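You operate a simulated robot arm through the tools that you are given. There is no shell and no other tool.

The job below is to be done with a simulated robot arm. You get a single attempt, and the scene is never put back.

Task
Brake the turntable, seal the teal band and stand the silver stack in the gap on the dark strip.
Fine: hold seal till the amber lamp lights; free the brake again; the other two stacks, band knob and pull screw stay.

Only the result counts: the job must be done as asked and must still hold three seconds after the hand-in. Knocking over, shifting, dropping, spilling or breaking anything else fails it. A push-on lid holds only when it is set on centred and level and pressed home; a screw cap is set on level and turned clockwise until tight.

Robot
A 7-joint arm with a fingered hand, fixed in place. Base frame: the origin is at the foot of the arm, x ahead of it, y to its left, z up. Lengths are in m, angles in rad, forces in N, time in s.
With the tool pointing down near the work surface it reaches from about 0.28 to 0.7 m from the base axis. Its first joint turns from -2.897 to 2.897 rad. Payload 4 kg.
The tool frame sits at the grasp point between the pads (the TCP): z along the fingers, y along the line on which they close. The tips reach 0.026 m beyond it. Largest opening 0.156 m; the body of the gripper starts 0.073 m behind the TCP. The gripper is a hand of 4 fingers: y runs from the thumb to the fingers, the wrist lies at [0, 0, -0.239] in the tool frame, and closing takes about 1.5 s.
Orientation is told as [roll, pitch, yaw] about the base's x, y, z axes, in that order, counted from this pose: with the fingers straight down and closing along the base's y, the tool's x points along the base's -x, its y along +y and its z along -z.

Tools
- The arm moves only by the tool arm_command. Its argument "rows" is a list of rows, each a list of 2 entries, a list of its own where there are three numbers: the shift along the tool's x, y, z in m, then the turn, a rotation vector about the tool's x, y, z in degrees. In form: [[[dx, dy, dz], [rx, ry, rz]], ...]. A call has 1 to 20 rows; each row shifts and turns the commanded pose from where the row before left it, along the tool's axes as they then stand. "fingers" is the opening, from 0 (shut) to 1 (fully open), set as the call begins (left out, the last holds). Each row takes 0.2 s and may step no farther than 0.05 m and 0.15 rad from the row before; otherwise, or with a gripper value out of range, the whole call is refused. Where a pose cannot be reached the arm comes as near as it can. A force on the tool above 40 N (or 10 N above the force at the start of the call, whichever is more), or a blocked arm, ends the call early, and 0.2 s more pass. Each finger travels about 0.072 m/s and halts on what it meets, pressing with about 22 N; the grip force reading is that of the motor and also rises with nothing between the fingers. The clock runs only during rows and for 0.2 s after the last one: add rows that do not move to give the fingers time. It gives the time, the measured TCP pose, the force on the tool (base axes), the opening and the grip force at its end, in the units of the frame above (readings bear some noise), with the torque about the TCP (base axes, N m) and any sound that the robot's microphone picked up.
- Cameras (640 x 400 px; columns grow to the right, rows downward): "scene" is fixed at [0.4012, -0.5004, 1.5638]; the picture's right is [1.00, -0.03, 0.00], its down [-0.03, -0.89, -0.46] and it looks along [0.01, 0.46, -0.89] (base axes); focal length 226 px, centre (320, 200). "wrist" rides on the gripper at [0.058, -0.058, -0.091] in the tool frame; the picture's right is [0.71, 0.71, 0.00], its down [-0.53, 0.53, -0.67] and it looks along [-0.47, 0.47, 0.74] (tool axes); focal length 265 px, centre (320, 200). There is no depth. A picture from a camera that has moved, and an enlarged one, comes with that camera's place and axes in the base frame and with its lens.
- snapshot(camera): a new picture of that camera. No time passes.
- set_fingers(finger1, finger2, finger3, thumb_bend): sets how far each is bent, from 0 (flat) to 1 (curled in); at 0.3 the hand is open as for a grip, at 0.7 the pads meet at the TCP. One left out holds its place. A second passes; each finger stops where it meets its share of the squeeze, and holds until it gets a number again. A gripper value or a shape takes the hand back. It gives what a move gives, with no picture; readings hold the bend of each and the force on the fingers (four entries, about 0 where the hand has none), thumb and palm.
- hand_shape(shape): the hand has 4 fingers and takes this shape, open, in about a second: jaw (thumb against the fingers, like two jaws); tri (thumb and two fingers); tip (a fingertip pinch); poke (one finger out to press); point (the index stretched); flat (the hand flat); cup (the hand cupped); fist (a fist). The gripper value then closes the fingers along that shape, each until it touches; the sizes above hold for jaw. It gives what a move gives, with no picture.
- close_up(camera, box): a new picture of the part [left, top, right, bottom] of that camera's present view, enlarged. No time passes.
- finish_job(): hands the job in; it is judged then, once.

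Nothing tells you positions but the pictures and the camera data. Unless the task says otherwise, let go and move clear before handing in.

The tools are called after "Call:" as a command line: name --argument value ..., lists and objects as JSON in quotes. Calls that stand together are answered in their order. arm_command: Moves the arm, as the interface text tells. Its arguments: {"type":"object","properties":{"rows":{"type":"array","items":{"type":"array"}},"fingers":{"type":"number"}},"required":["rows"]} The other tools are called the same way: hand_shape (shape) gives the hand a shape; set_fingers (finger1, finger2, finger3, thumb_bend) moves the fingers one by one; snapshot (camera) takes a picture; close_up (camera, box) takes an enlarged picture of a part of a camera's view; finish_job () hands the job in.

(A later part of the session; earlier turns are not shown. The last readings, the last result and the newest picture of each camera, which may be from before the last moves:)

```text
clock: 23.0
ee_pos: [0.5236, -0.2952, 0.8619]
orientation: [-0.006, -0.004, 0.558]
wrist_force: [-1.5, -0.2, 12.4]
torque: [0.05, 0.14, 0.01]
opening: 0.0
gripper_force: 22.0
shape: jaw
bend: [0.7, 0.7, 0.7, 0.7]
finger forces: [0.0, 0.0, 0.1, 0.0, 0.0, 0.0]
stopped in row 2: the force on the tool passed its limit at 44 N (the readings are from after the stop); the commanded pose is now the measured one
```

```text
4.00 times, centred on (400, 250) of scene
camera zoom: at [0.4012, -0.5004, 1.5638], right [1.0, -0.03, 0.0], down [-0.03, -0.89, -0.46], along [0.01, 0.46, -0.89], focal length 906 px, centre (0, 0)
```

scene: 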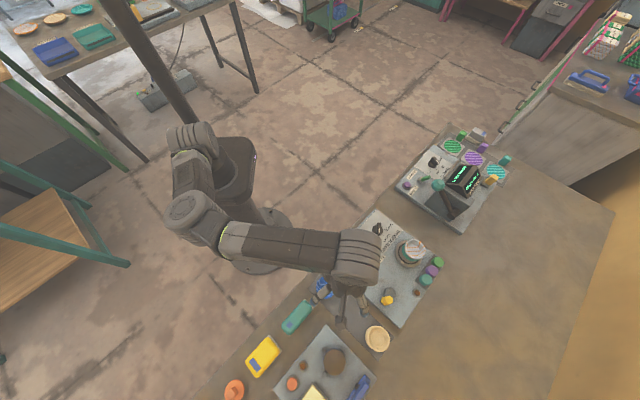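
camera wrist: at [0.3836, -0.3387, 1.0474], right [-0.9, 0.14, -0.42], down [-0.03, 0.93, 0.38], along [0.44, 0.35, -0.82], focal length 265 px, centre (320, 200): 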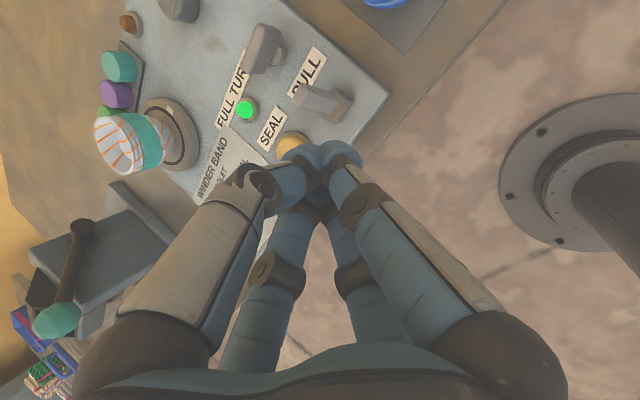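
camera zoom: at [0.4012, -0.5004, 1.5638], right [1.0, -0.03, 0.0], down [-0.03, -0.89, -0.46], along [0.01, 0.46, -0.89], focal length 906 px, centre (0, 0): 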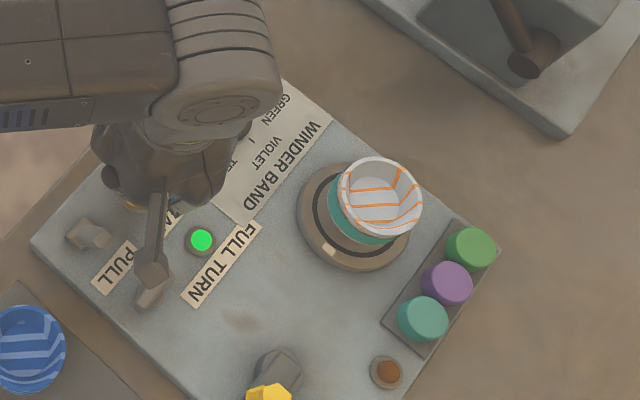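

The force had crept up and the call stopped, so the pose was reset to a lighter 12 N press. I'll keep holding and check the lamp.

Call:
arm_command --rows '[[[0, 0, 0], [0, 0, 0]], [[0, 0, 0], [0, 0, 0]], [[0, 0, 0], [0, 0, 0]], [[0, 0, 0], [0, 0, 0]]]'

Call:
close_up --camera "scene" --box '[320, 200, 480, 300]'

```text
clock: 24.0
ee_pos: [0.5227, -0.2955, 0.8626]
orientation: [-0.005, -0.003, 0.558]
wrist_force: [1.1, -1.4, 24.7]
torque: [0.1, 0.06, -0.01]
opening: 0.0
gripper_force: 21.7
shape: jaw
bend: [0.7, 0.7, 0.7, 0.7]
finger forces: [0.0, 0.0, 0.1, 0.1, 0.0, 0.0]
```

```text
4.00 times, centred on (400, 250) of scene
camera zoom: at [0.4012, -0.5004, 1.5638], right [1.0, -0.03, 0.0], down [-0.03, -0.89, -0.46], along [0.01, 0.46, -0.89], focal length 906 px, centre (0, 0)
```

zoom: 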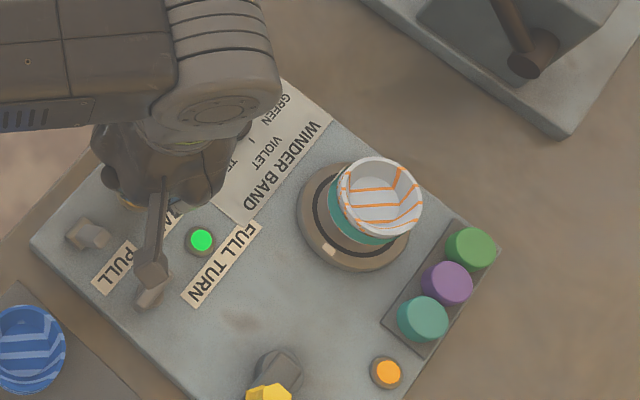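

The amber lamp is lit, so I'll release the button at once by rising straight up.

Call:
arm_command --rows '[[[0, 0, -0.03], [0, 0, 0]], [[0, 0, -0.04], [0, 0, 0]]]'

Call:
close_up --camera "scene" --box '[320, 200, 480, 300]'

```text
clock: 24.6
ee_pos: [0.5207, -0.2965, 0.9291]
orientation: [-0.002, -0.001, 0.56]
wrist_force: [-0.4, -0.4, -0.3]
torque: [0.0, -0.02, 0.0]
opening: 0.0
gripper_force: 21.7
shape: jaw
bend: [0.7, 0.7, 0.7, 0.7]
finger forces: [0.0, 0.0, 0.0, 0.0, 0.1, 0.0]
```

```text
4.00 times, centred on (400, 250) of scene
camera zoom: at [0.4012, -0.5004, 1.5638], right [1.0, -0.03, 0.0], down [-0.03, -0.89, -0.46], along [0.01, 0.46, -0.89], focal length 906 px, centre (0, 0)
```

zoom: 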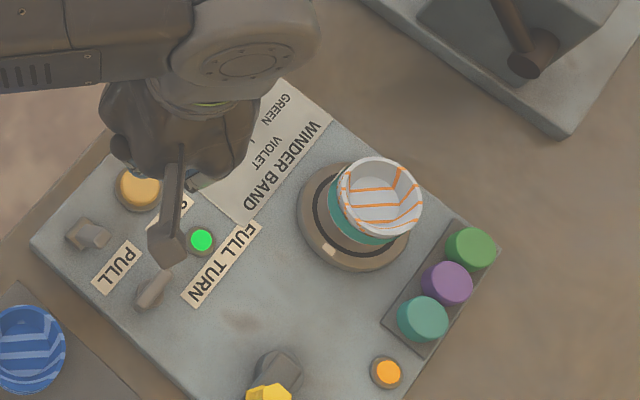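

The amber lamp stays lit after release. Now I'll look at the flipped paddle to plan freeing the brake, since the wing screw behind it leaves limited room.

Call:
snapshot --camera "wrist"

Call:
close_up --camera "wrist" --box '[240, 0, 480, 150]'

Call:
close_up --camera "scene" --box '[325, 240, 389, 280]'

```text
taken
camera wrist: at [0.5042, -0.3751, 1.0224], right [-0.97, 0.23, 0.0], down [0.17, 0.73, 0.67], along [0.15, 0.65, -0.74], focal length 265 px, centre (320, 200)
```

wrist: 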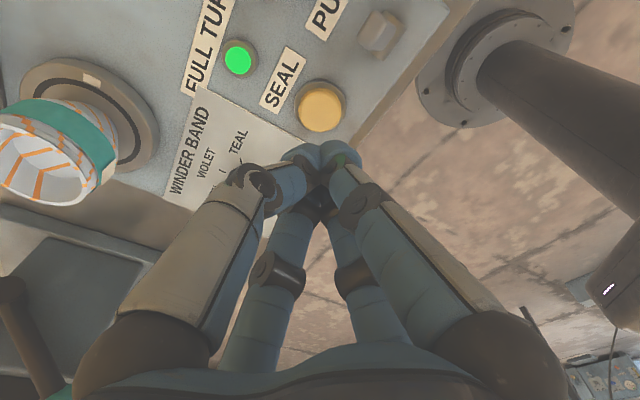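

```text
2.67 times, centred on (360, 75) of wrist
camera zoom: at [0.5042, -0.3751, 1.0224], right [-0.97, 0.23, 0.0], down [0.17, 0.73, 0.67], along [0.15, 0.65, -0.74], focal length 708 px, centre (213, 533)
```

zoom: 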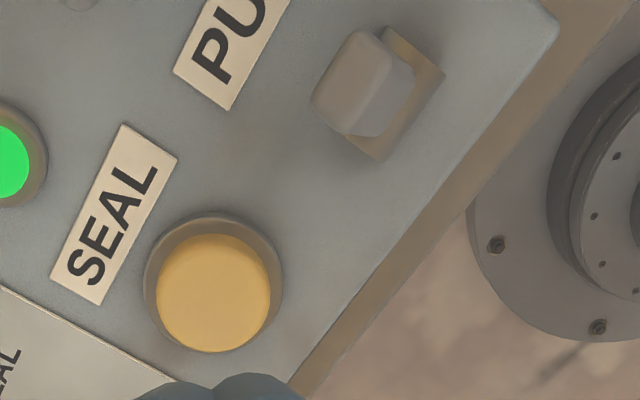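

```text
10.00 times, centred on (357, 260) of scene
camera zoom: at [0.4012, -0.5004, 1.5638], right [1.0, -0.03, 0.0], down [-0.03, -0.89, -0.46], along [0.01, 0.46, -0.89], focal length 2264 px, centre (-50, -400)
```

zoom: 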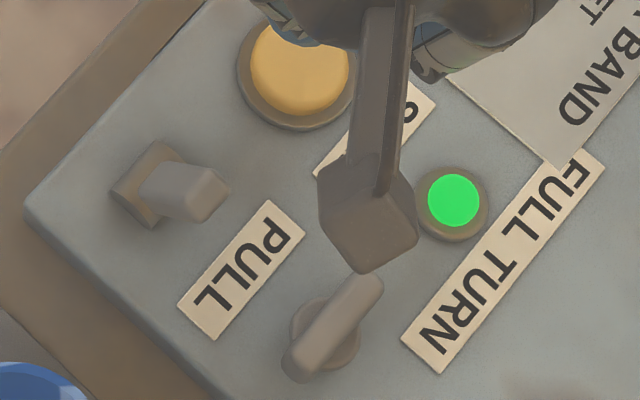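

The paddle now tips toward +n by about 18 mm, and the wing screw stands 4 cm behind it. I'll open the jaw to about 64 mm, straddle the paddle with the thumb between it and the wing, and drag it back. First I'll turn and move above it.

Call:
arm_command --rows '[[[0, 0, 0], [0, 0, -6.2]], [[0, 0, 0], [0, 0, -6.2]], [[0.0293, 0.0035, 0], [0, 0, 0]], [[0.0293, 0.0035, 0], [0, 0, 0]], [[0, 0, 0], [0, 0, 0]]]' --fingers 0.41

Call:
close_up --camera "wrist" --box '[200, 50, 440, 200]'

Call:
close_up --camera "scene" --box '[310, 225, 390, 275]'

```text
clock: 25.8
ee_pos: [0.4746, -0.3315, 0.9327]
orientation: [-0.003, -0.003, 0.775]
wrist_force: [0.2, -0.2, 0.1]
torque: [-0.01, -0.02, 0.02]
opening: 0.0636
gripper_force: 0.1
shape: jaw
bend: [0.41, 0.41, 0.41, 0.7]
finger forces: [0.0, 0.0, 0.0, 0.0, 0.0, 0.1]
```

```text
2.67 times, centred on (320, 125) of wrist
camera zoom: at [0.4747, -0.4116, 1.0236], right [-1.0, 0.01, 0.0], down [0.01, 0.75, 0.67], along [0.01, 0.67, -0.75], focal length 708 px, centre (320, 400)
```

zoom: 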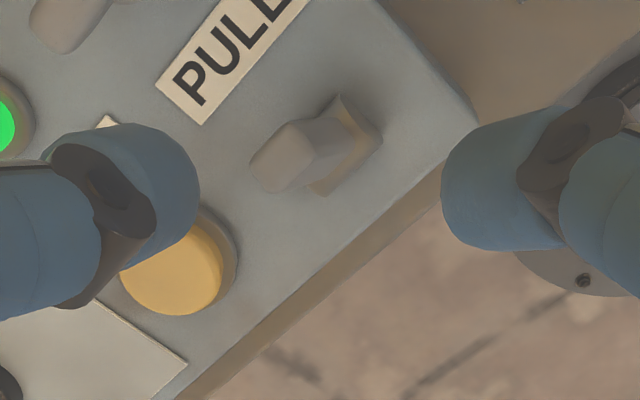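

```text
8.00 times, centred on (350, 250) of scene
camera zoom: at [0.4012, -0.5004, 1.5638], right [1.0, -0.03, 0.0], down [-0.03, -0.89, -0.46], along [0.01, 0.46, -0.89], focal length 1812 px, centre (80, -200)
```

zoom: 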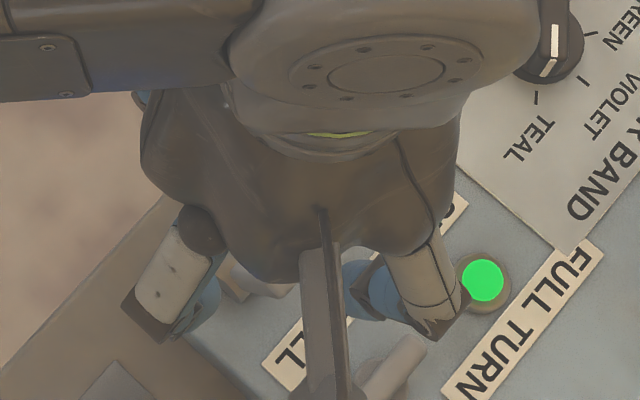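

The finger bends read unevenly (one at 0.7), so I'll check the whole wrist picture before going down.

Call:
snapshot --camera "wrist"

Call:
arm_command --rows '[[[0, 0, 0], [0, 0, 0]], [[0, 0, 0], [0, 0, 0]]]'

Call:
snapshot --camera "wrist"

```text
taken
camera wrist: at [0.4747, -0.4116, 1.0236], right [-1.0, 0.01, 0.0], down [0.01, 0.75, 0.67], along [0.01, 0.67, -0.75], focal length 265 px, centre (320, 200)
```

wrist: 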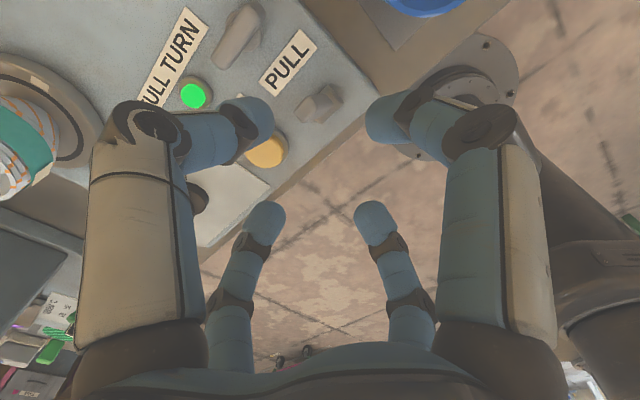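

```text
clock: 26.4
ee_pos: [0.4747, -0.3298, 0.9309]
orientation: [-0.003, -0.001, 0.774]
wrist_force: [0.4, 0.7, -0.5]
torque: [-0.02, 0.03, -0.03]
opening: 0.0637
gripper_force: 0.1
shape: jaw
bend: [0.41, 0.41, 0.41, 0.7]
finger forces: [0.0, 0.1, 0.1, 0.0, 0.0, 0.1]
```

```text
taken
camera wrist: at [0.4748, -0.4116, 1.0235], right [-1.0, 0.01, 0.0], down [0.01, 0.75, 0.67], along [0.01, 0.67, -0.75], focal length 265 px, centre (320, 200)
```

wrist: 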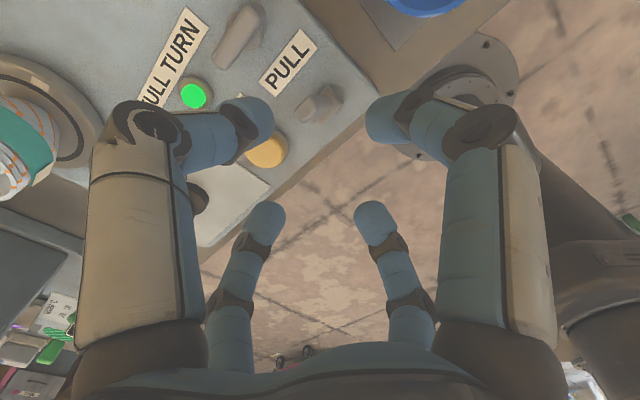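

The four fingertips are symmetric about the tool axis, with the pads about 32 mm out. The thumb should fit between the paddle and the wing. I'll lower carefully with only shallow overlap.

Call:
arm_command --rows '[[[0, 0.002, 0.02], [0, 0, 0]], [[0, 0, 0.015], [0, 0, 0]], [[0, 0, 0.01], [0, 0, 0]]]'

Call:
snapshot --camera "wrist"

Call:
close_up --camera "wrist" --box '[190, 20, 430, 170]'

Call:
close_up --camera "scene" --box '[310, 225, 390, 275]'

```text
clock: 27.2
ee_pos: [0.4736, -0.3299, 0.8847]
orientation: [-0.004, -0.002, 0.775]
wrist_force: [-0.1, 1.5, 0.3]
torque: [-0.01, 0.01, 0.02]
opening: 0.0635
gripper_force: 0.0
shape: jaw
bend: [0.41, 0.41, 0.41, 0.7]
finger forces: [0.1, 0.0, 0.0, 0.0, 0.0, 0.1]
```

```text
taken
camera wrist: at [0.4746, -0.4102, 0.9773], right [-1.0, 0.01, 0.0], down [0.01, 0.75, 0.67], along [0.01, 0.67, -0.75], focal length 265 px, centre (320, 200)
```

wrist: 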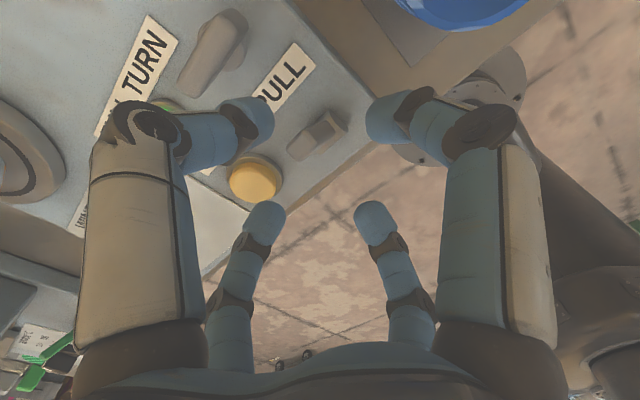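

```text
2.67 times, centred on (310, 95) of wrist
camera zoom: at [0.4746, -0.4102, 0.9773], right [-1.0, 0.01, 0.0], down [0.01, 0.75, 0.67], along [0.01, 0.67, -0.75], focal length 708 px, centre (347, 480)
```

zoom: 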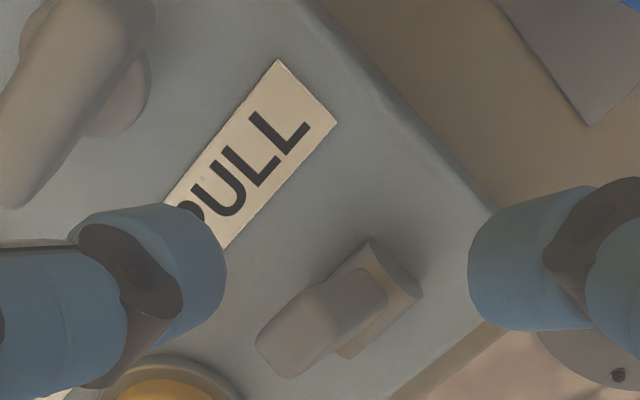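

```text
8.00 times, centred on (350, 250) of scene
camera zoom: at [0.4012, -0.5004, 1.5638], right [1.0, -0.03, 0.0], down [-0.03, -0.89, -0.46], along [0.01, 0.46, -0.89], focal length 1812 px, centre (80, -200)
```

zoom: 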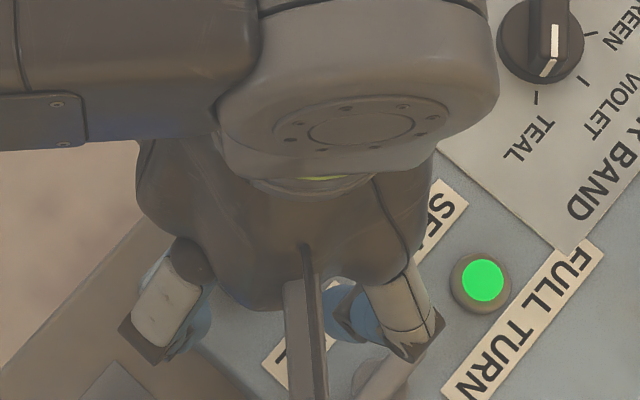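

The thumb sits clear between paddle and wing in both pictures. I'll go down the last 12 mm and begin dragging toward the robot.

Call:
arm_command --rows '[[[0, 0, 0.006], [0, 0, 0]], [[0, 0, 0.006], [0, 0, 0]]]'

Call:
close_up --camera "wrist" --box '[150, 0, 430, 175]'

Call:
close_up --camera "scene" --box '[330, 240, 394, 280]'

```text
clock: 27.8
ee_pos: [0.4741, -0.3301, 0.8738]
orientation: [-0.003, 0.0, 0.773]
wrist_force: [0.5, -0.2, -0.1]
torque: [0.01, -0.01, -0.01]
opening: 0.0636
gripper_force: 0.0
shape: jaw
bend: [0.41, 0.41, 0.41, 0.7]
finger forces: [0.0, 0.0, 0.1, 0.0, 0.0, 0.1]
```

```text
2.29 times, centred on (290, 88) of wrist
camera zoom: at [0.4746, -0.4106, 0.9657], right [-1.0, 0.01, 0.0], down [0.01, 0.75, 0.67], along [0.01, 0.67, -0.75], focal length 607 px, centre (389, 457)
```

zoom: 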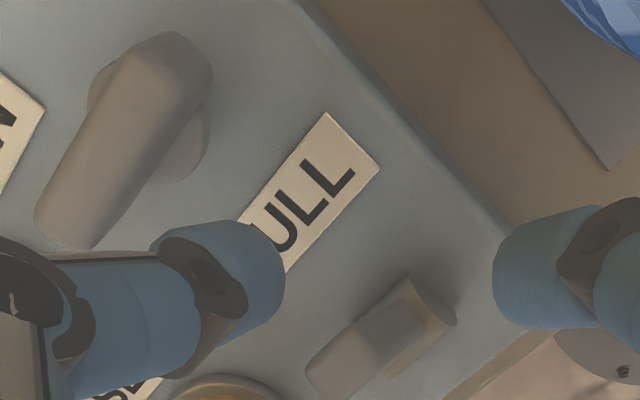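

```text
10.00 times, centred on (362, 260) of scene
camera zoom: at [0.4012, -0.5004, 1.5638], right [1.0, -0.03, 0.0], down [-0.03, -0.89, -0.46], along [0.01, 0.46, -0.89], focal length 2264 px, centre (-100, -400)
```

zoom: 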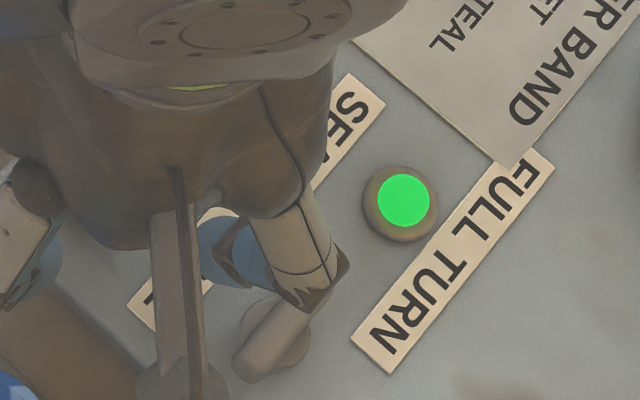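

There is no contact yet, and the thumb ball is level with the paddle top. Now I'll drag toward the robot (tool +y) in small steps.

Call:
arm_command --rows '[[[0, 0.006, 0], [0, 0, 0]], [[0, 0.004, 0], [0, 0, 0]], [[0, 0.004, 0], [0, 0, 0]], [[0, 0.004, 0], [0, 0, 0]], [[0, 0.004, 0], [0, 0, 0]], [[0, 0.004, 0], [0, 0, 0]], [[0, 0.004, 0], [0, 0, 0]]]'

Call:
close_up --camera "wrist" --box '[150, 0, 430, 175]'

```text
clock: 29.4
ee_pos: [0.4525, -0.3098, 0.8739]
orientation: [-0.005, 0.0, 0.773]
wrist_force: [0.1, 0.2, -0.2]
torque: [0.0, -0.01, -0.04]
opening: 0.0638
gripper_force: 0.1
shape: jaw
bend: [0.41, 0.41, 0.41, 0.7]
finger forces: [0.0, 0.0, 0.0, 0.0, 0.1, 0.0]
heard: click
```

```text
2.29 times, centred on (290, 88) of wrist
camera zoom: at [0.4525, -0.3902, 0.9656], right [-1.0, 0.01, 0.0], down [0.01, 0.75, 0.67], along [0.01, 0.67, -0.75], focal length 607 px, centre (389, 457)
```

zoom: 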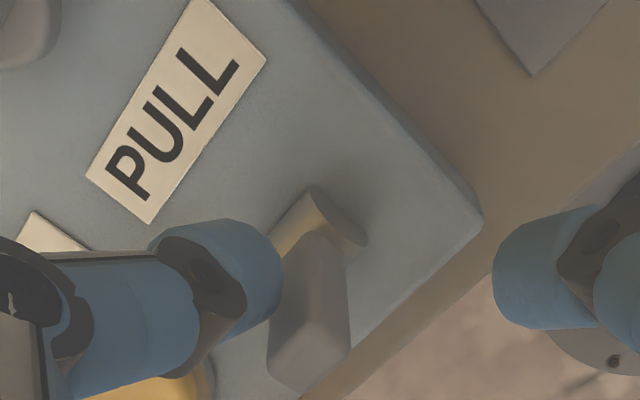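

It clicked and the paddle leans back toward the robot. I'll rise straight up and check the panel.

Call:
arm_command --rows '[[[0, 0, -0.04], [0, 0, 0]], [[0, 0, -0.05], [0, 0, 0]], [[0, 0, -0.05], [0, 0, 0]]]'

Call:
close_up --camera "scene" --box '[320, 200, 480, 300]'

Call:
snapshot --camera "wrist"

```text
clock: 30.2
ee_pos: [0.4548, -0.3111, 1.0138]
orientation: [-0.003, -0.001, 0.774]
wrist_force: [0.1, -0.6, -0.3]
torque: [0.0, -0.01, 0.02]
opening: 0.0639
gripper_force: 0.1
shape: jaw
bend: [0.41, 0.41, 0.41, 0.7]
finger forces: [0.0, 0.0, 0.0, 0.0, 0.0, 0.0]
```

```text
4.00 times, centred on (400, 250) of scene
camera zoom: at [0.4012, -0.5004, 1.5638], right [1.0, -0.03, 0.0], down [-0.03, -0.89, -0.46], along [0.01, 0.46, -0.89], focal length 906 px, centre (0, 0)
```

zoom: 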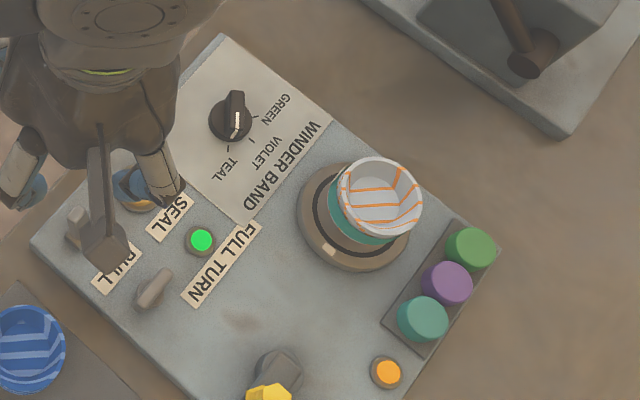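

```text
taken
camera wrist: at [0.4557, -0.3915, 1.1061], right [-1.0, 0.01, 0.0], down [0.01, 0.75, 0.67], along [0.01, 0.67, -0.75], focal length 265 px, centre (320, 200)
```

wrist: 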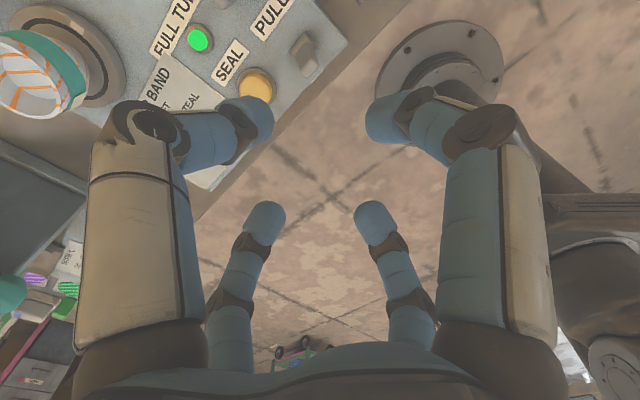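

The brake is free again and the amber lamp is still lit. Next is the silver stack: I'll turn to zero yaw, so the fingers fit between the neighbours at both ends, and view it closely.

Call:
arm_command --rows '[[[0, 0, 0], [0, 0, 7.4]], [[0, 0, 0], [0, 0, 7.4]], [[0, 0, 0], [0, 0, 7.4]], [[0, 0, 0], [0, 0, 7.4]], [[0, 0, 0], [0, 0, 7.4]], [[0, 0, 0], [0, 0, 7.4]], [[-0.0413, -0.0122, -0.01], [0, 0, 0]], [[-0.0413, -0.0122, -0.01], [0, 0, 0]], [[-0.0413, -0.0122, -0.01], [0, 0, 0]], [[-0.0413, -0.0122, -0.01], [0, 0, 0]]]' --fingers 0.56

Call:
snapshot --camera "wrist"

Call:
close_up --camera "wrist" --box '[220, 60, 420, 240]'

```text
clock: 32.4
ee_pos: [0.562, -0.3389, 1.0387]
orientation: [-0.004, -0.003, 0.001]
wrist_force: [-0.3, -1.3, -0.4]
torque: [-0.01, 0.02, 0.0]
opening: 0.087
gripper_force: 0.0
shape: jaw
bend: [0.34, 0.34, 0.34, 0.7]
finger forces: [0.1, 0.1, 0.2, 0.0, 0.0, 0.1]
out of reach, approached as far as the arm can: row 9, 10
```

```text
taken
camera wrist: at [0.5059, -0.3966, 1.1312], right [-0.71, 0.71, 0.0], down [0.52, 0.53, 0.67], along [0.47, 0.47, -0.74], focal length 265 px, centre (320, 200)
```

wrist: 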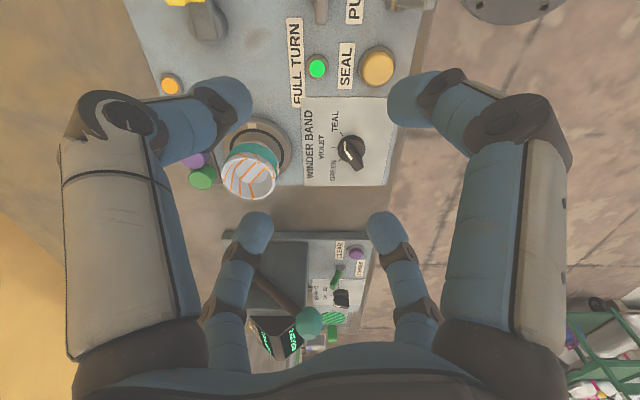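

```text
2.22 times, centred on (320, 150) of wrist
camera zoom: at [0.5059, -0.3966, 1.1312], right [-0.71, 0.71, 0.0], down [0.52, 0.53, 0.67], along [0.47, 0.47, -0.74], focal length 590 px, centre (320, 311)
```

zoom: 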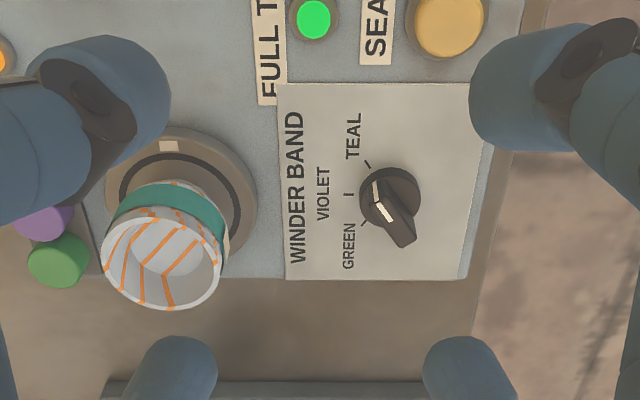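

A vertical hand can't reach the stack, so I'll need roughly a 20 degree outward tilt with only the thumb and the finger opposite it gripping. I'll test which finger is which by flattening finger 1 and finger 2 up here.

Call:
set_fingers --finger1 0 --finger2 0.5 --finger3 1.0 --thumb_bend 0.3

Call:
snapshot --camera "wrist"

Call:
snapshot --camera "scene"

```text
clock: 33.4
ee_pos: [0.562, -0.3395, 1.039]
orientation: [-0.001, -0.002, -0.001]
wrist_force: [-0.2, 0.7, 0.6]
torque: [-0.01, -0.01, 0.0]
opening: 0.1295
gripper_force: 0.0
shape: fingers
bend: [0.01, 0.5, 1.0, 0.3]
finger forces: [0.1, 0.1, 0.1, 0.0, 0.0, 0.0]
```

```text
taken
camera wrist: at [0.5059, -0.3965, 1.1313], right [-0.71, 0.71, 0.0], down [0.52, 0.53, 0.67], along [0.48, 0.47, -0.74], focal length 265 px, centre (320, 200)
```

wrist: 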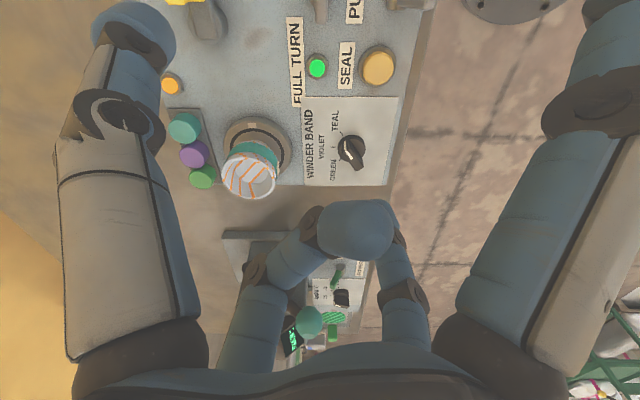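

```text
taken
```

scene: 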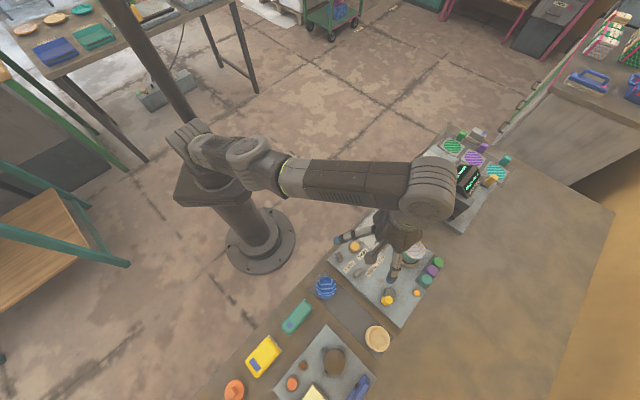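

Finger 2 sits opposite the thumb along tool y, finger 1 is at +x and finger 3 at -x. I'll check how far a vertical hand can get at a lower height, returning to the jaw opening and dropping to about z = 0.95, which is still above everything here.

Call:
arm_command --rows '[[[0, 0, 0], [0, 0, 0]], [[0, 0, 0.03], [0, 0, 0]], [[0, 0, 0.03], [0, 0, 0]], [[0, 0, 0.03], [0, 0, 0]], [[0, 0, 0], [0, 0, 0]]]' --fingers 0.56

```text
clock: 34.6
ee_pos: [0.5617, -0.3366, 0.95]
orientation: [-0.003, -0.004, -0.002]
wrist_force: [0.2, -0.4, 0.2]
torque: [0.01, 0.0, -0.01]
opening: 0.0879
gripper_force: 0.1
shape: jaw
bend: [0.34, 0.34, 0.34, 0.7]
finger forces: [0.1, 0.0, 0.0, 0.0, 0.0, 0.0]
```

The commanded pose follows what was actually reached. Now I'll move toward the stack at this height to find the vertical reach limit.

Call:
arm_command --rows '[[[-0.02, 0.002, 0], [0, 0, 0]], [[-0.02, 0.002, 0], [0, 0, 0]], [[-0.02, 0.002, 0], [0, 0, 0]], [[-0.02, 0.002, 0], [0, 0, 0]], [[-0.02, 0.002, 0], [0, 0, 0]], [[-0.02, 0.002, 0], [0, 0, 0]]]'

Call:
close_up --camera "wrist" --box '[120, 20, 400, 220]'

```text
clock: 36.0
ee_pos: [0.6114, -0.3181, 0.9505]
orientation: [-0.002, -0.005, 0.0]
wrist_force: [0.6, 0.0, 0.7]
torque: [-0.02, -0.01, 0.0]
opening: 0.0878
gripper_force: 0.1
shape: jaw
bend: [0.34, 0.34, 0.34, 0.7]
finger forces: [0.0, 0.0, 0.0, 0.0, 0.0, 0.0]
out of reach, approached as far as the arm can: row 3, 4, 5, 6
```

```text
2.00 times, centred on (260, 120) of wrist
camera zoom: at [0.5544, -0.3741, 1.0425], right [-0.71, 0.71, 0.0], down [0.52, 0.53, 0.67], along [0.48, 0.47, -0.74], focal length 531 px, centre (440, 360)
```

zoom: 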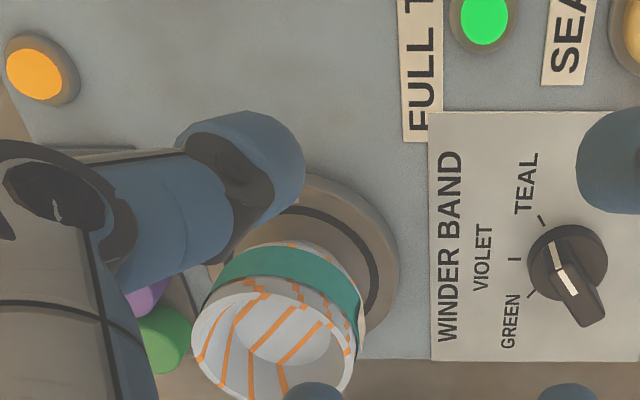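

The reach limit fits a shoulder at about z = 0.98 with 0.72 m radius. A 20 degree tilt about the base y axis will reach the stack with zero yaw, which also suits the gap. I'll tilt now and set the fingers: 1 and 3 curled away, thumb and 2 half open.

Call:
arm_command --rows '[[[0, 0, 0], [0, -6.67, 0]], [[0, 0, 0], [0, -6.67, 0]], [[0, 0, 0], [0, -6.67, 0]], [[-0.0085, 0, -0.0235], [0, 0, 0]], [[-0.0085, 0, -0.0235], [0, 0, 0]]]'

Call:
set_fingers --finger1 1.0 --finger2 0.42 --finger3 1.0 --thumb_bend 0.42

Call:
snapshot --camera "wrist"

Call:
close_up --camera "scene" --box '[320, 180, 480, 280]'

```text
clock: 37.2
ee_pos: [0.6095, -0.3186, 1.0011]
orientation: [-0.001, -0.351, 0.0]
wrist_force: [-0.3, 0.3, -0.5]
torque: [0.03, -0.01, 0.0]
opening: 0.0875
gripper_force: 0.1
shape: jaw
bend: [0.34, 0.34, 0.34, 0.7]
finger forces: [0.1, 0.0, 0.0, 0.1, 0.1, 0.0]
```

```text
clock: 38.2
ee_pos: [0.6098, -0.3185, 1.0017]
orientation: [-0.001, -0.353, 0.0]
wrist_force: [0.5, 0.2, -1.1]
torque: [-0.01, -0.03, 0.06]
opening: 0.0485
gripper_force: 0.0
shape: fingers
bend: [0.74, 0.42, 0.74, 0.42]
finger forces: [0.0, 0.0, 0.1, 0.0, 0.0, 0.0]
```

```text
taken
camera wrist: at [0.525, -0.3758, 1.0674], right [-0.66, 0.71, -0.25], down [0.26, 0.53, 0.81], along [0.7, 0.47, -0.54], focal length 265 px, centre (320, 200)
```

wrist: 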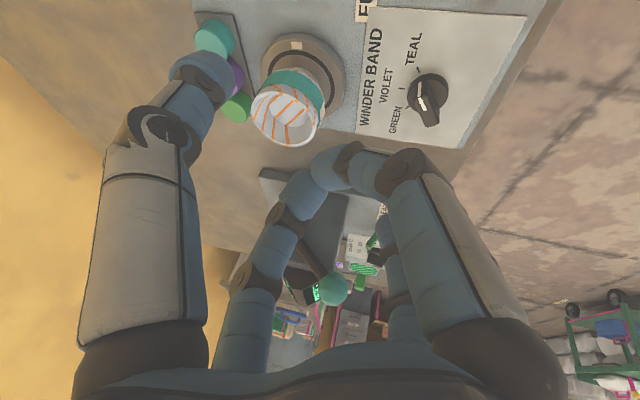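

```text
4.00 times, centred on (400, 230) of scene
camera zoom: at [0.4012, -0.5004, 1.5638], right [1.0, -0.03, 0.0], down [-0.03, -0.89, -0.46], along [0.01, 0.46, -0.89], focal length 906 px, centre (0, 80)
```

zoom: 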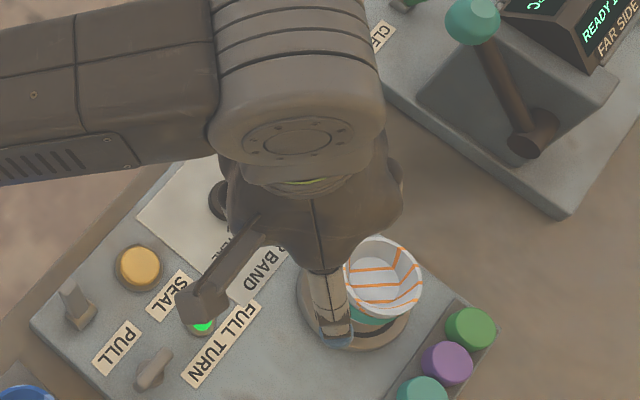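

Fingers 1 and 3 met each other and stalled at 0.74. The poke shape curled them fully before, so I'll take that shape and then open only the thumb and finger 2.

Call:
set_fingers --finger1 0.3 --finger3 0.3

Call:
hand_shape --shape "poke"

Call:
set_fingers --finger2 0.42 --thumb_bend 0.42

Call:
snapshot --camera "wrist"

```text
clock: 39.2
ee_pos: [0.6099, -0.3183, 1.0019]
orientation: [-0.003, -0.354, 0.0]
wrist_force: [0.4, -0.9, 0.9]
torque: [0.04, -0.01, -0.01]
opening: 0.091
gripper_force: 0.0
shape: fingers
bend: [0.3, 0.42, 0.3, 0.42]
finger forces: [0.1, 0.0, 0.0, 0.0, 0.0, 0.1]
```

```text
clock: 40.1
ee_pos: [0.6093, -0.3188, 1.0004]
orientation: [-0.002, -0.353, 0.0]
wrist_force: [0.4, -0.2, -0.1]
torque: [0.04, 0.05, -0.01]
opening: 0.0001
gripper_force: 0.1
shape: poke
bend: [1.0, 1.0, 1.0, 0.91]
finger forces: [0.0, 0.0, 0.0, 0.0, 0.0, 0.1]
```

```text
clock: 41.1
ee_pos: [0.6106, -0.3188, 1.0012]
orientation: [0.0, -0.352, 0.0]
wrist_force: [0.2, 0.0, 0.1]
torque: [0.01, -0.01, -0.01]
opening: 0.0655
gripper_force: 0.2
shape: fingers
bend: [1.0, 0.42, 1.0, 0.42]
finger forces: [0.0, 0.0, 0.0, 0.0, 0.0, 0.0]
```

```text
taken
camera wrist: at [0.525, -0.3758, 1.0674], right [-0.66, 0.71, -0.25], down [0.26, 0.53, 0.81], along [0.7, 0.47, -0.54], focal length 265 px, centre (320, 200)
```

wrist: 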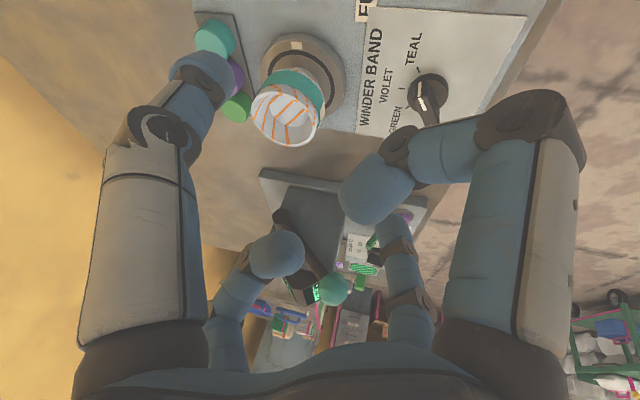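

Now only the thumb and finger 2 are open, with fingers 1 and 3 curled above. I'll move over the stack, staying about 5 cm clear of its rim.

Call:
arm_command --rows '[[[-0.0188, -0.0024, 0.0215], [0, 0, 0]], [[-0.0188, -0.0024, 0.0215], [0, 0, 0]], [[-0.0189, -0.0025, 0.0214], [0, 0, 0]]]'

Call:
snapshot --camera "wrist"

Call:
close_up --camera "scene" --box '[360, 200, 480, 280]'

```text
clock: 41.9
ee_pos: [0.6839, -0.3284, 0.9599]
orientation: [-0.004, -0.351, 0.0]
wrist_force: [-0.3, 0.2, 0.4]
torque: [0.04, 0.01, 0.0]
opening: 0.0655
gripper_force: 0.1
shape: fingers
bend: [1.0, 0.42, 1.0, 0.42]
finger forces: [0.1, 0.0, 0.0, 0.0, 0.0, 0.1]
```

```text
taken
camera wrist: at [0.5999, -0.3841, 1.0261], right [-0.66, 0.71, -0.25], down [0.26, 0.53, 0.81], along [0.7, 0.47, -0.54], focal length 265 px, centre (320, 200)
```

wrist: 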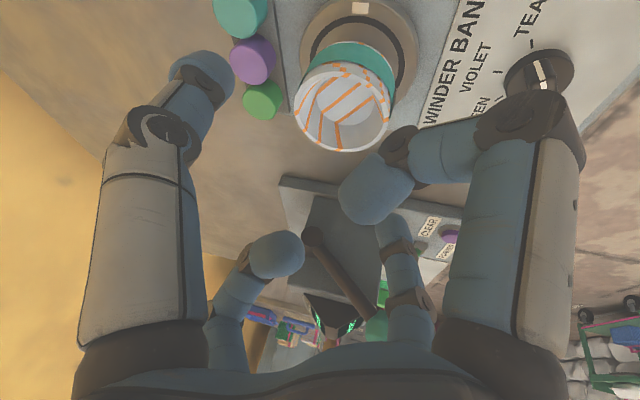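

```text
5.00 times, centred on (420, 240) of scene
camera zoom: at [0.4012, -0.5004, 1.5638], right [1.0, -0.03, 0.0], down [-0.03, -0.89, -0.46], along [0.01, 0.46, -0.89], focal length 1132 px, centre (-180, 0)
```

zoom: 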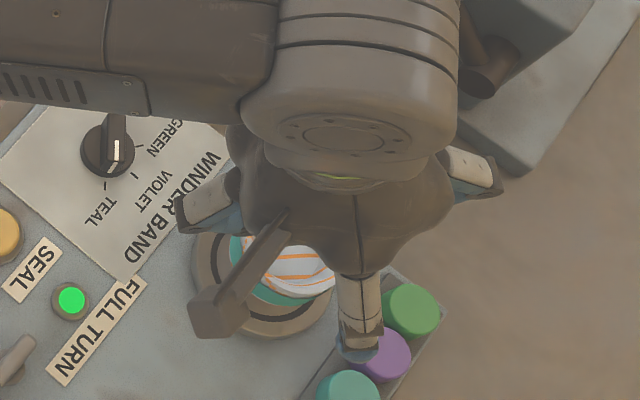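

The stack's rim centre reads (0.691, -0.326), at about z = 0.889. The hand is centred over it, so I'll descend most of the way and look again.

Call:
arm_command --rows '[[[0.0047, 0, 0.0143], [0, 0, 0]], [[0.0047, 0, 0.0142], [0, 0, 0]], [[0.0047, 0, 0.0142], [0, 0, 0]]]'

Call:
snapshot --camera "wrist"

Call:
close_up --camera "scene" --box '[380, 210, 460, 260]'

```text
clock: 42.7
ee_pos: [0.6872, -0.3269, 0.9152]
orientation: [-0.001, -0.353, -0.001]
wrist_force: [-0.3, -0.4, 0.1]
torque: [0.03, -0.02, 0.01]
opening: 0.0657
gripper_force: 0.1
shape: fingers
bend: [1.0, 0.42, 1.0, 0.42]
finger forces: [0.0, 0.0, 0.0, 0.1, 0.1, 0.0]
```

```text
taken
camera wrist: at [0.6026, -0.383, 0.9813], right [-0.66, 0.71, -0.25], down [0.26, 0.53, 0.81], along [0.7, 0.47, -0.54], focal length 265 px, centre (320, 200)
```

wrist: 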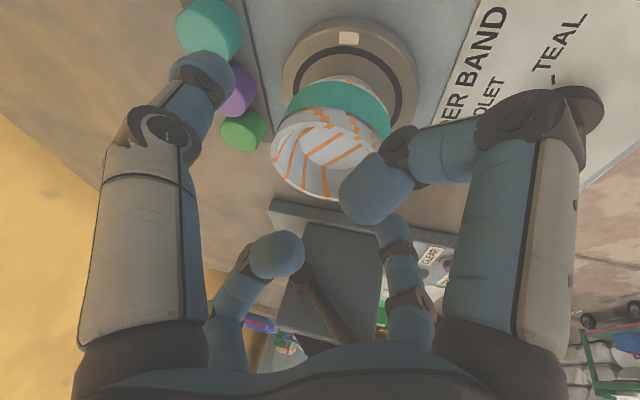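

```text
8.00 times, centred on (420, 235) of scene
camera zoom: at [0.4012, -0.5004, 1.5638], right [1.0, -0.03, 0.0], down [-0.03, -0.89, -0.46], along [0.01, 0.46, -0.89], focal length 1812 px, centre (-480, -80)
```

zoom: 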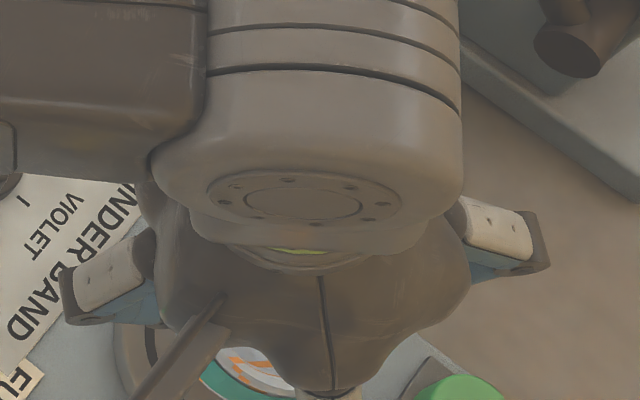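

The fit looks right. I'll descend the last 15 mm slowly while watching the force.

Call:
arm_command --rows '[[[0.0017, 0, 0.0047], [0, 0, 0]], [[0.0017, 0, 0.0047], [0, 0, 0]], [[0.0014, 0, 0.0038], [0, 0, 0]]]'

Call:
close_up --camera "wrist" --box '[160, 30, 440, 230]'

```text
clock: 43.5
ee_pos: [0.686, -0.3257, 0.9025]
orientation: [-0.001, -0.351, 0.0]
wrist_force: [0.3, 0.9, 0.3]
torque: [0.0, -0.01, -0.01]
opening: 0.0656
gripper_force: 0.0
shape: fingers
bend: [1.0, 0.42, 1.0, 0.42]
finger forces: [0.0, 0.0, 0.0, 0.2, 0.1, 0.0]
```

```text
2.00 times, centred on (300, 130) of wrist
camera zoom: at [0.6019, -0.3833, 0.9676], right [-0.66, 0.71, -0.25], down [0.26, 0.53, 0.81], along [0.7, 0.47, -0.54], focal length 531 px, centre (360, 340)
```

zoom: 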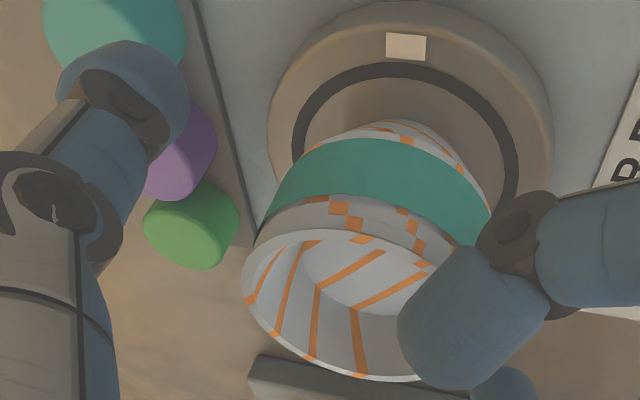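

The cup has a lipped upper wall above the teal band, and the curled finger still clears the rim. I'll go 4 mm lower for more pad overlap and then close the thumb and finger 2.

Call:
arm_command --rows '[[[0.0009, 0, 0.0024], [0, 0, 0]], [[0.0008, 0, 0.0023], [0, 0, 0]]]'

Call:
set_fingers --finger2 0.7 --thumb_bend 0.7

Call:
close_up --camera "wrist" --box '[160, 30, 440, 230]'

```text
clock: 44.1
ee_pos: [0.6882, -0.3262, 0.8957]
orientation: [-0.003, -0.353, 0.0]
wrist_force: [0.1, 0.3, -0.4]
torque: [0.01, 0.0, -0.02]
opening: 0.0656
gripper_force: 0.1
shape: fingers
bend: [1.0, 0.42, 1.0, 0.42]
finger forces: [0.0, 0.0, 0.0, 0.1, 0.1, 0.0]
```

```text
clock: 45.1
ee_pos: [0.6867, -0.3264, 0.8972]
orientation: [-0.004, -0.353, 0.0]
wrist_force: [-0.5, -2.1, 2.4]
torque: [-0.05, -0.02, 0.02]
opening: 0.0398
gripper_force: 10.3
shape: fingers
bend: [1.0, 0.52, 1.0, 0.63]
finger forces: [0.0, 9.2, 0.0, 0.0, 12.0, 0.0]
```

```text
2.00 times, centred on (300, 130) of wrist
camera zoom: at [0.6025, -0.3834, 0.963], right [-0.66, 0.71, -0.25], down [0.26, 0.53, 0.81], along [0.7, 0.47, -0.54], focal length 531 px, centre (360, 340)
```

zoom: 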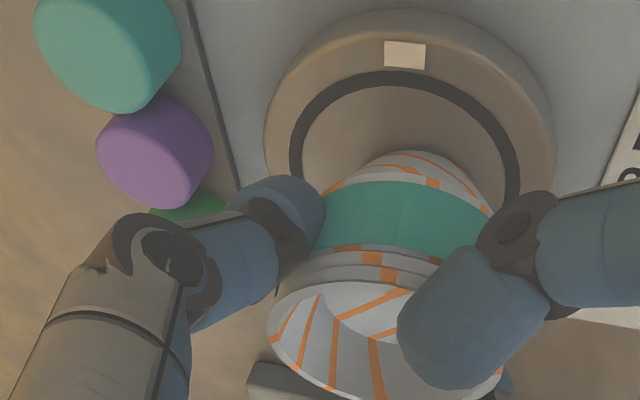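

Both pads are holding (9 N and 12 N), but the thumb bent further, so the stack may have shifted about 1 cm in +y or tipped. I'll check before lifting.

Call:
snapshot --camera "wrist"

Call:
close_up --camera "scene" --box '[380, 220, 460, 270]'

Call:
close_up --camera "wrist" --box '[260, 30, 420, 230]'

```text
taken
camera wrist: at [0.6025, -0.3834, 0.963], right [-0.66, 0.71, -0.25], down [0.26, 0.53, 0.81], along [0.7, 0.47, -0.54], focal length 265 px, centre (320, 200)
```

wrist: 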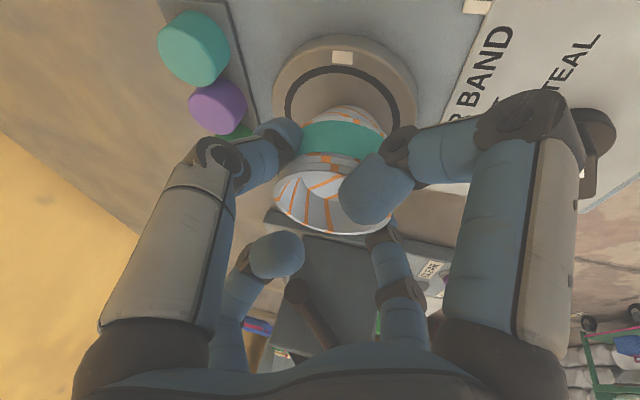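

```text
8.00 times, centred on (420, 245) of scene
camera zoom: at [0.4012, -0.5004, 1.5638], right [1.0, -0.03, 0.0], down [-0.03, -0.89, -0.46], along [0.01, 0.46, -0.89], focal length 1812 px, centre (-480, -160)
```

zoom: 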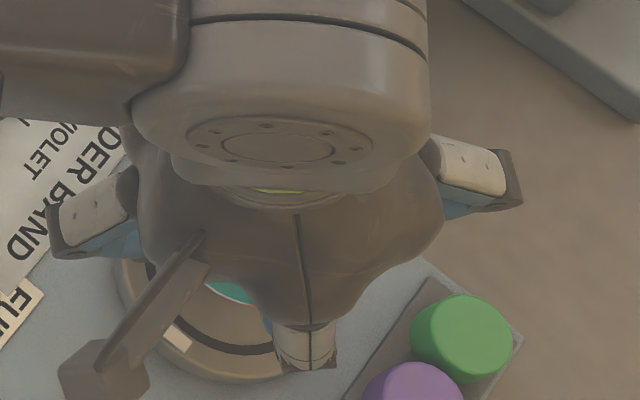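

```text
2.00 times, centred on (340, 130) of wrist
camera zoom: at [0.6025, -0.3834, 0.963], right [-0.66, 0.71, -0.25], down [0.26, 0.53, 0.81], along [0.7, 0.47, -0.54], focal length 531 px, centre (280, 340)
```

zoom: 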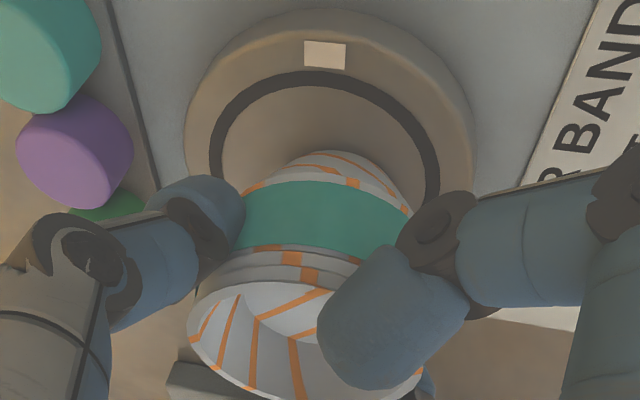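

The stack appears to have slid about 1 cm on the turntable and stayed upright, held at the lip and band. I'll lift 2 cm and check it.

Call:
arm_command --rows '[[[-0.0017, 0, -0.0047], [0, 0, 0]], [[-0.0017, 0, -0.0047], [0, 0, 0]], [[-0.0034, 0, -0.0094], [0, 0, 0]], [[0, 0, 0], [0, 0, 0]]]'

Call:
snapshot --camera "wrist"

Call:
close_up --camera "wrist" --box '[220, 60, 460, 260]'

```text
clock: 46.1
ee_pos: [0.6875, -0.3259, 0.9165]
orientation: [-0.003, -0.353, 0.0]
wrist_force: [-1.1, -0.1, -1.0]
torque: [-0.02, 0.02, 0.04]
opening: 0.0393
gripper_force: 10.1
shape: fingers
bend: [1.0, 0.51, 1.0, 0.63]
finger forces: [0.0, 10.1, 0.0, 0.1, 10.0, 0.0]
```

```text
taken
camera wrist: at [0.6027, -0.3823, 0.9825], right [-0.66, 0.71, -0.25], down [0.26, 0.53, 0.81], along [0.7, 0.47, -0.54], focal length 265 px, centre (320, 200)
```

wrist: 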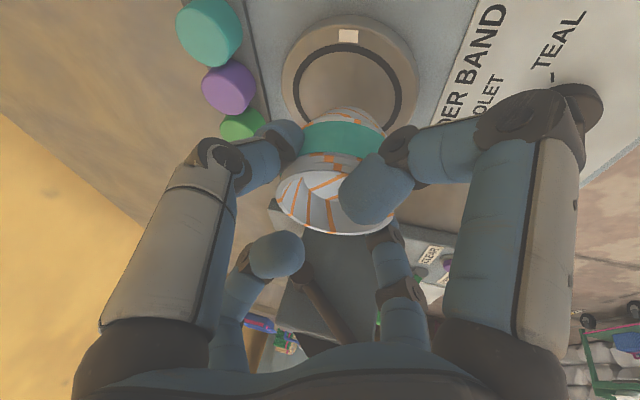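

```text
2.00 times, centred on (340, 160) of wrist
camera zoom: at [0.6027, -0.3823, 0.9825], right [-0.66, 0.71, -0.25], down [0.26, 0.53, 0.81], along [0.7, 0.47, -0.54], focal length 531 px, centre (280, 280)
```

zoom: 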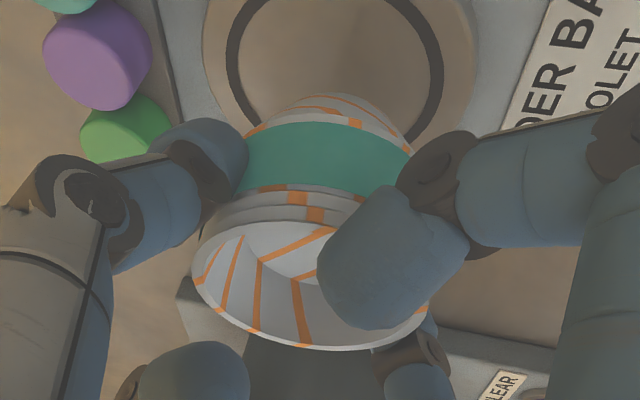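

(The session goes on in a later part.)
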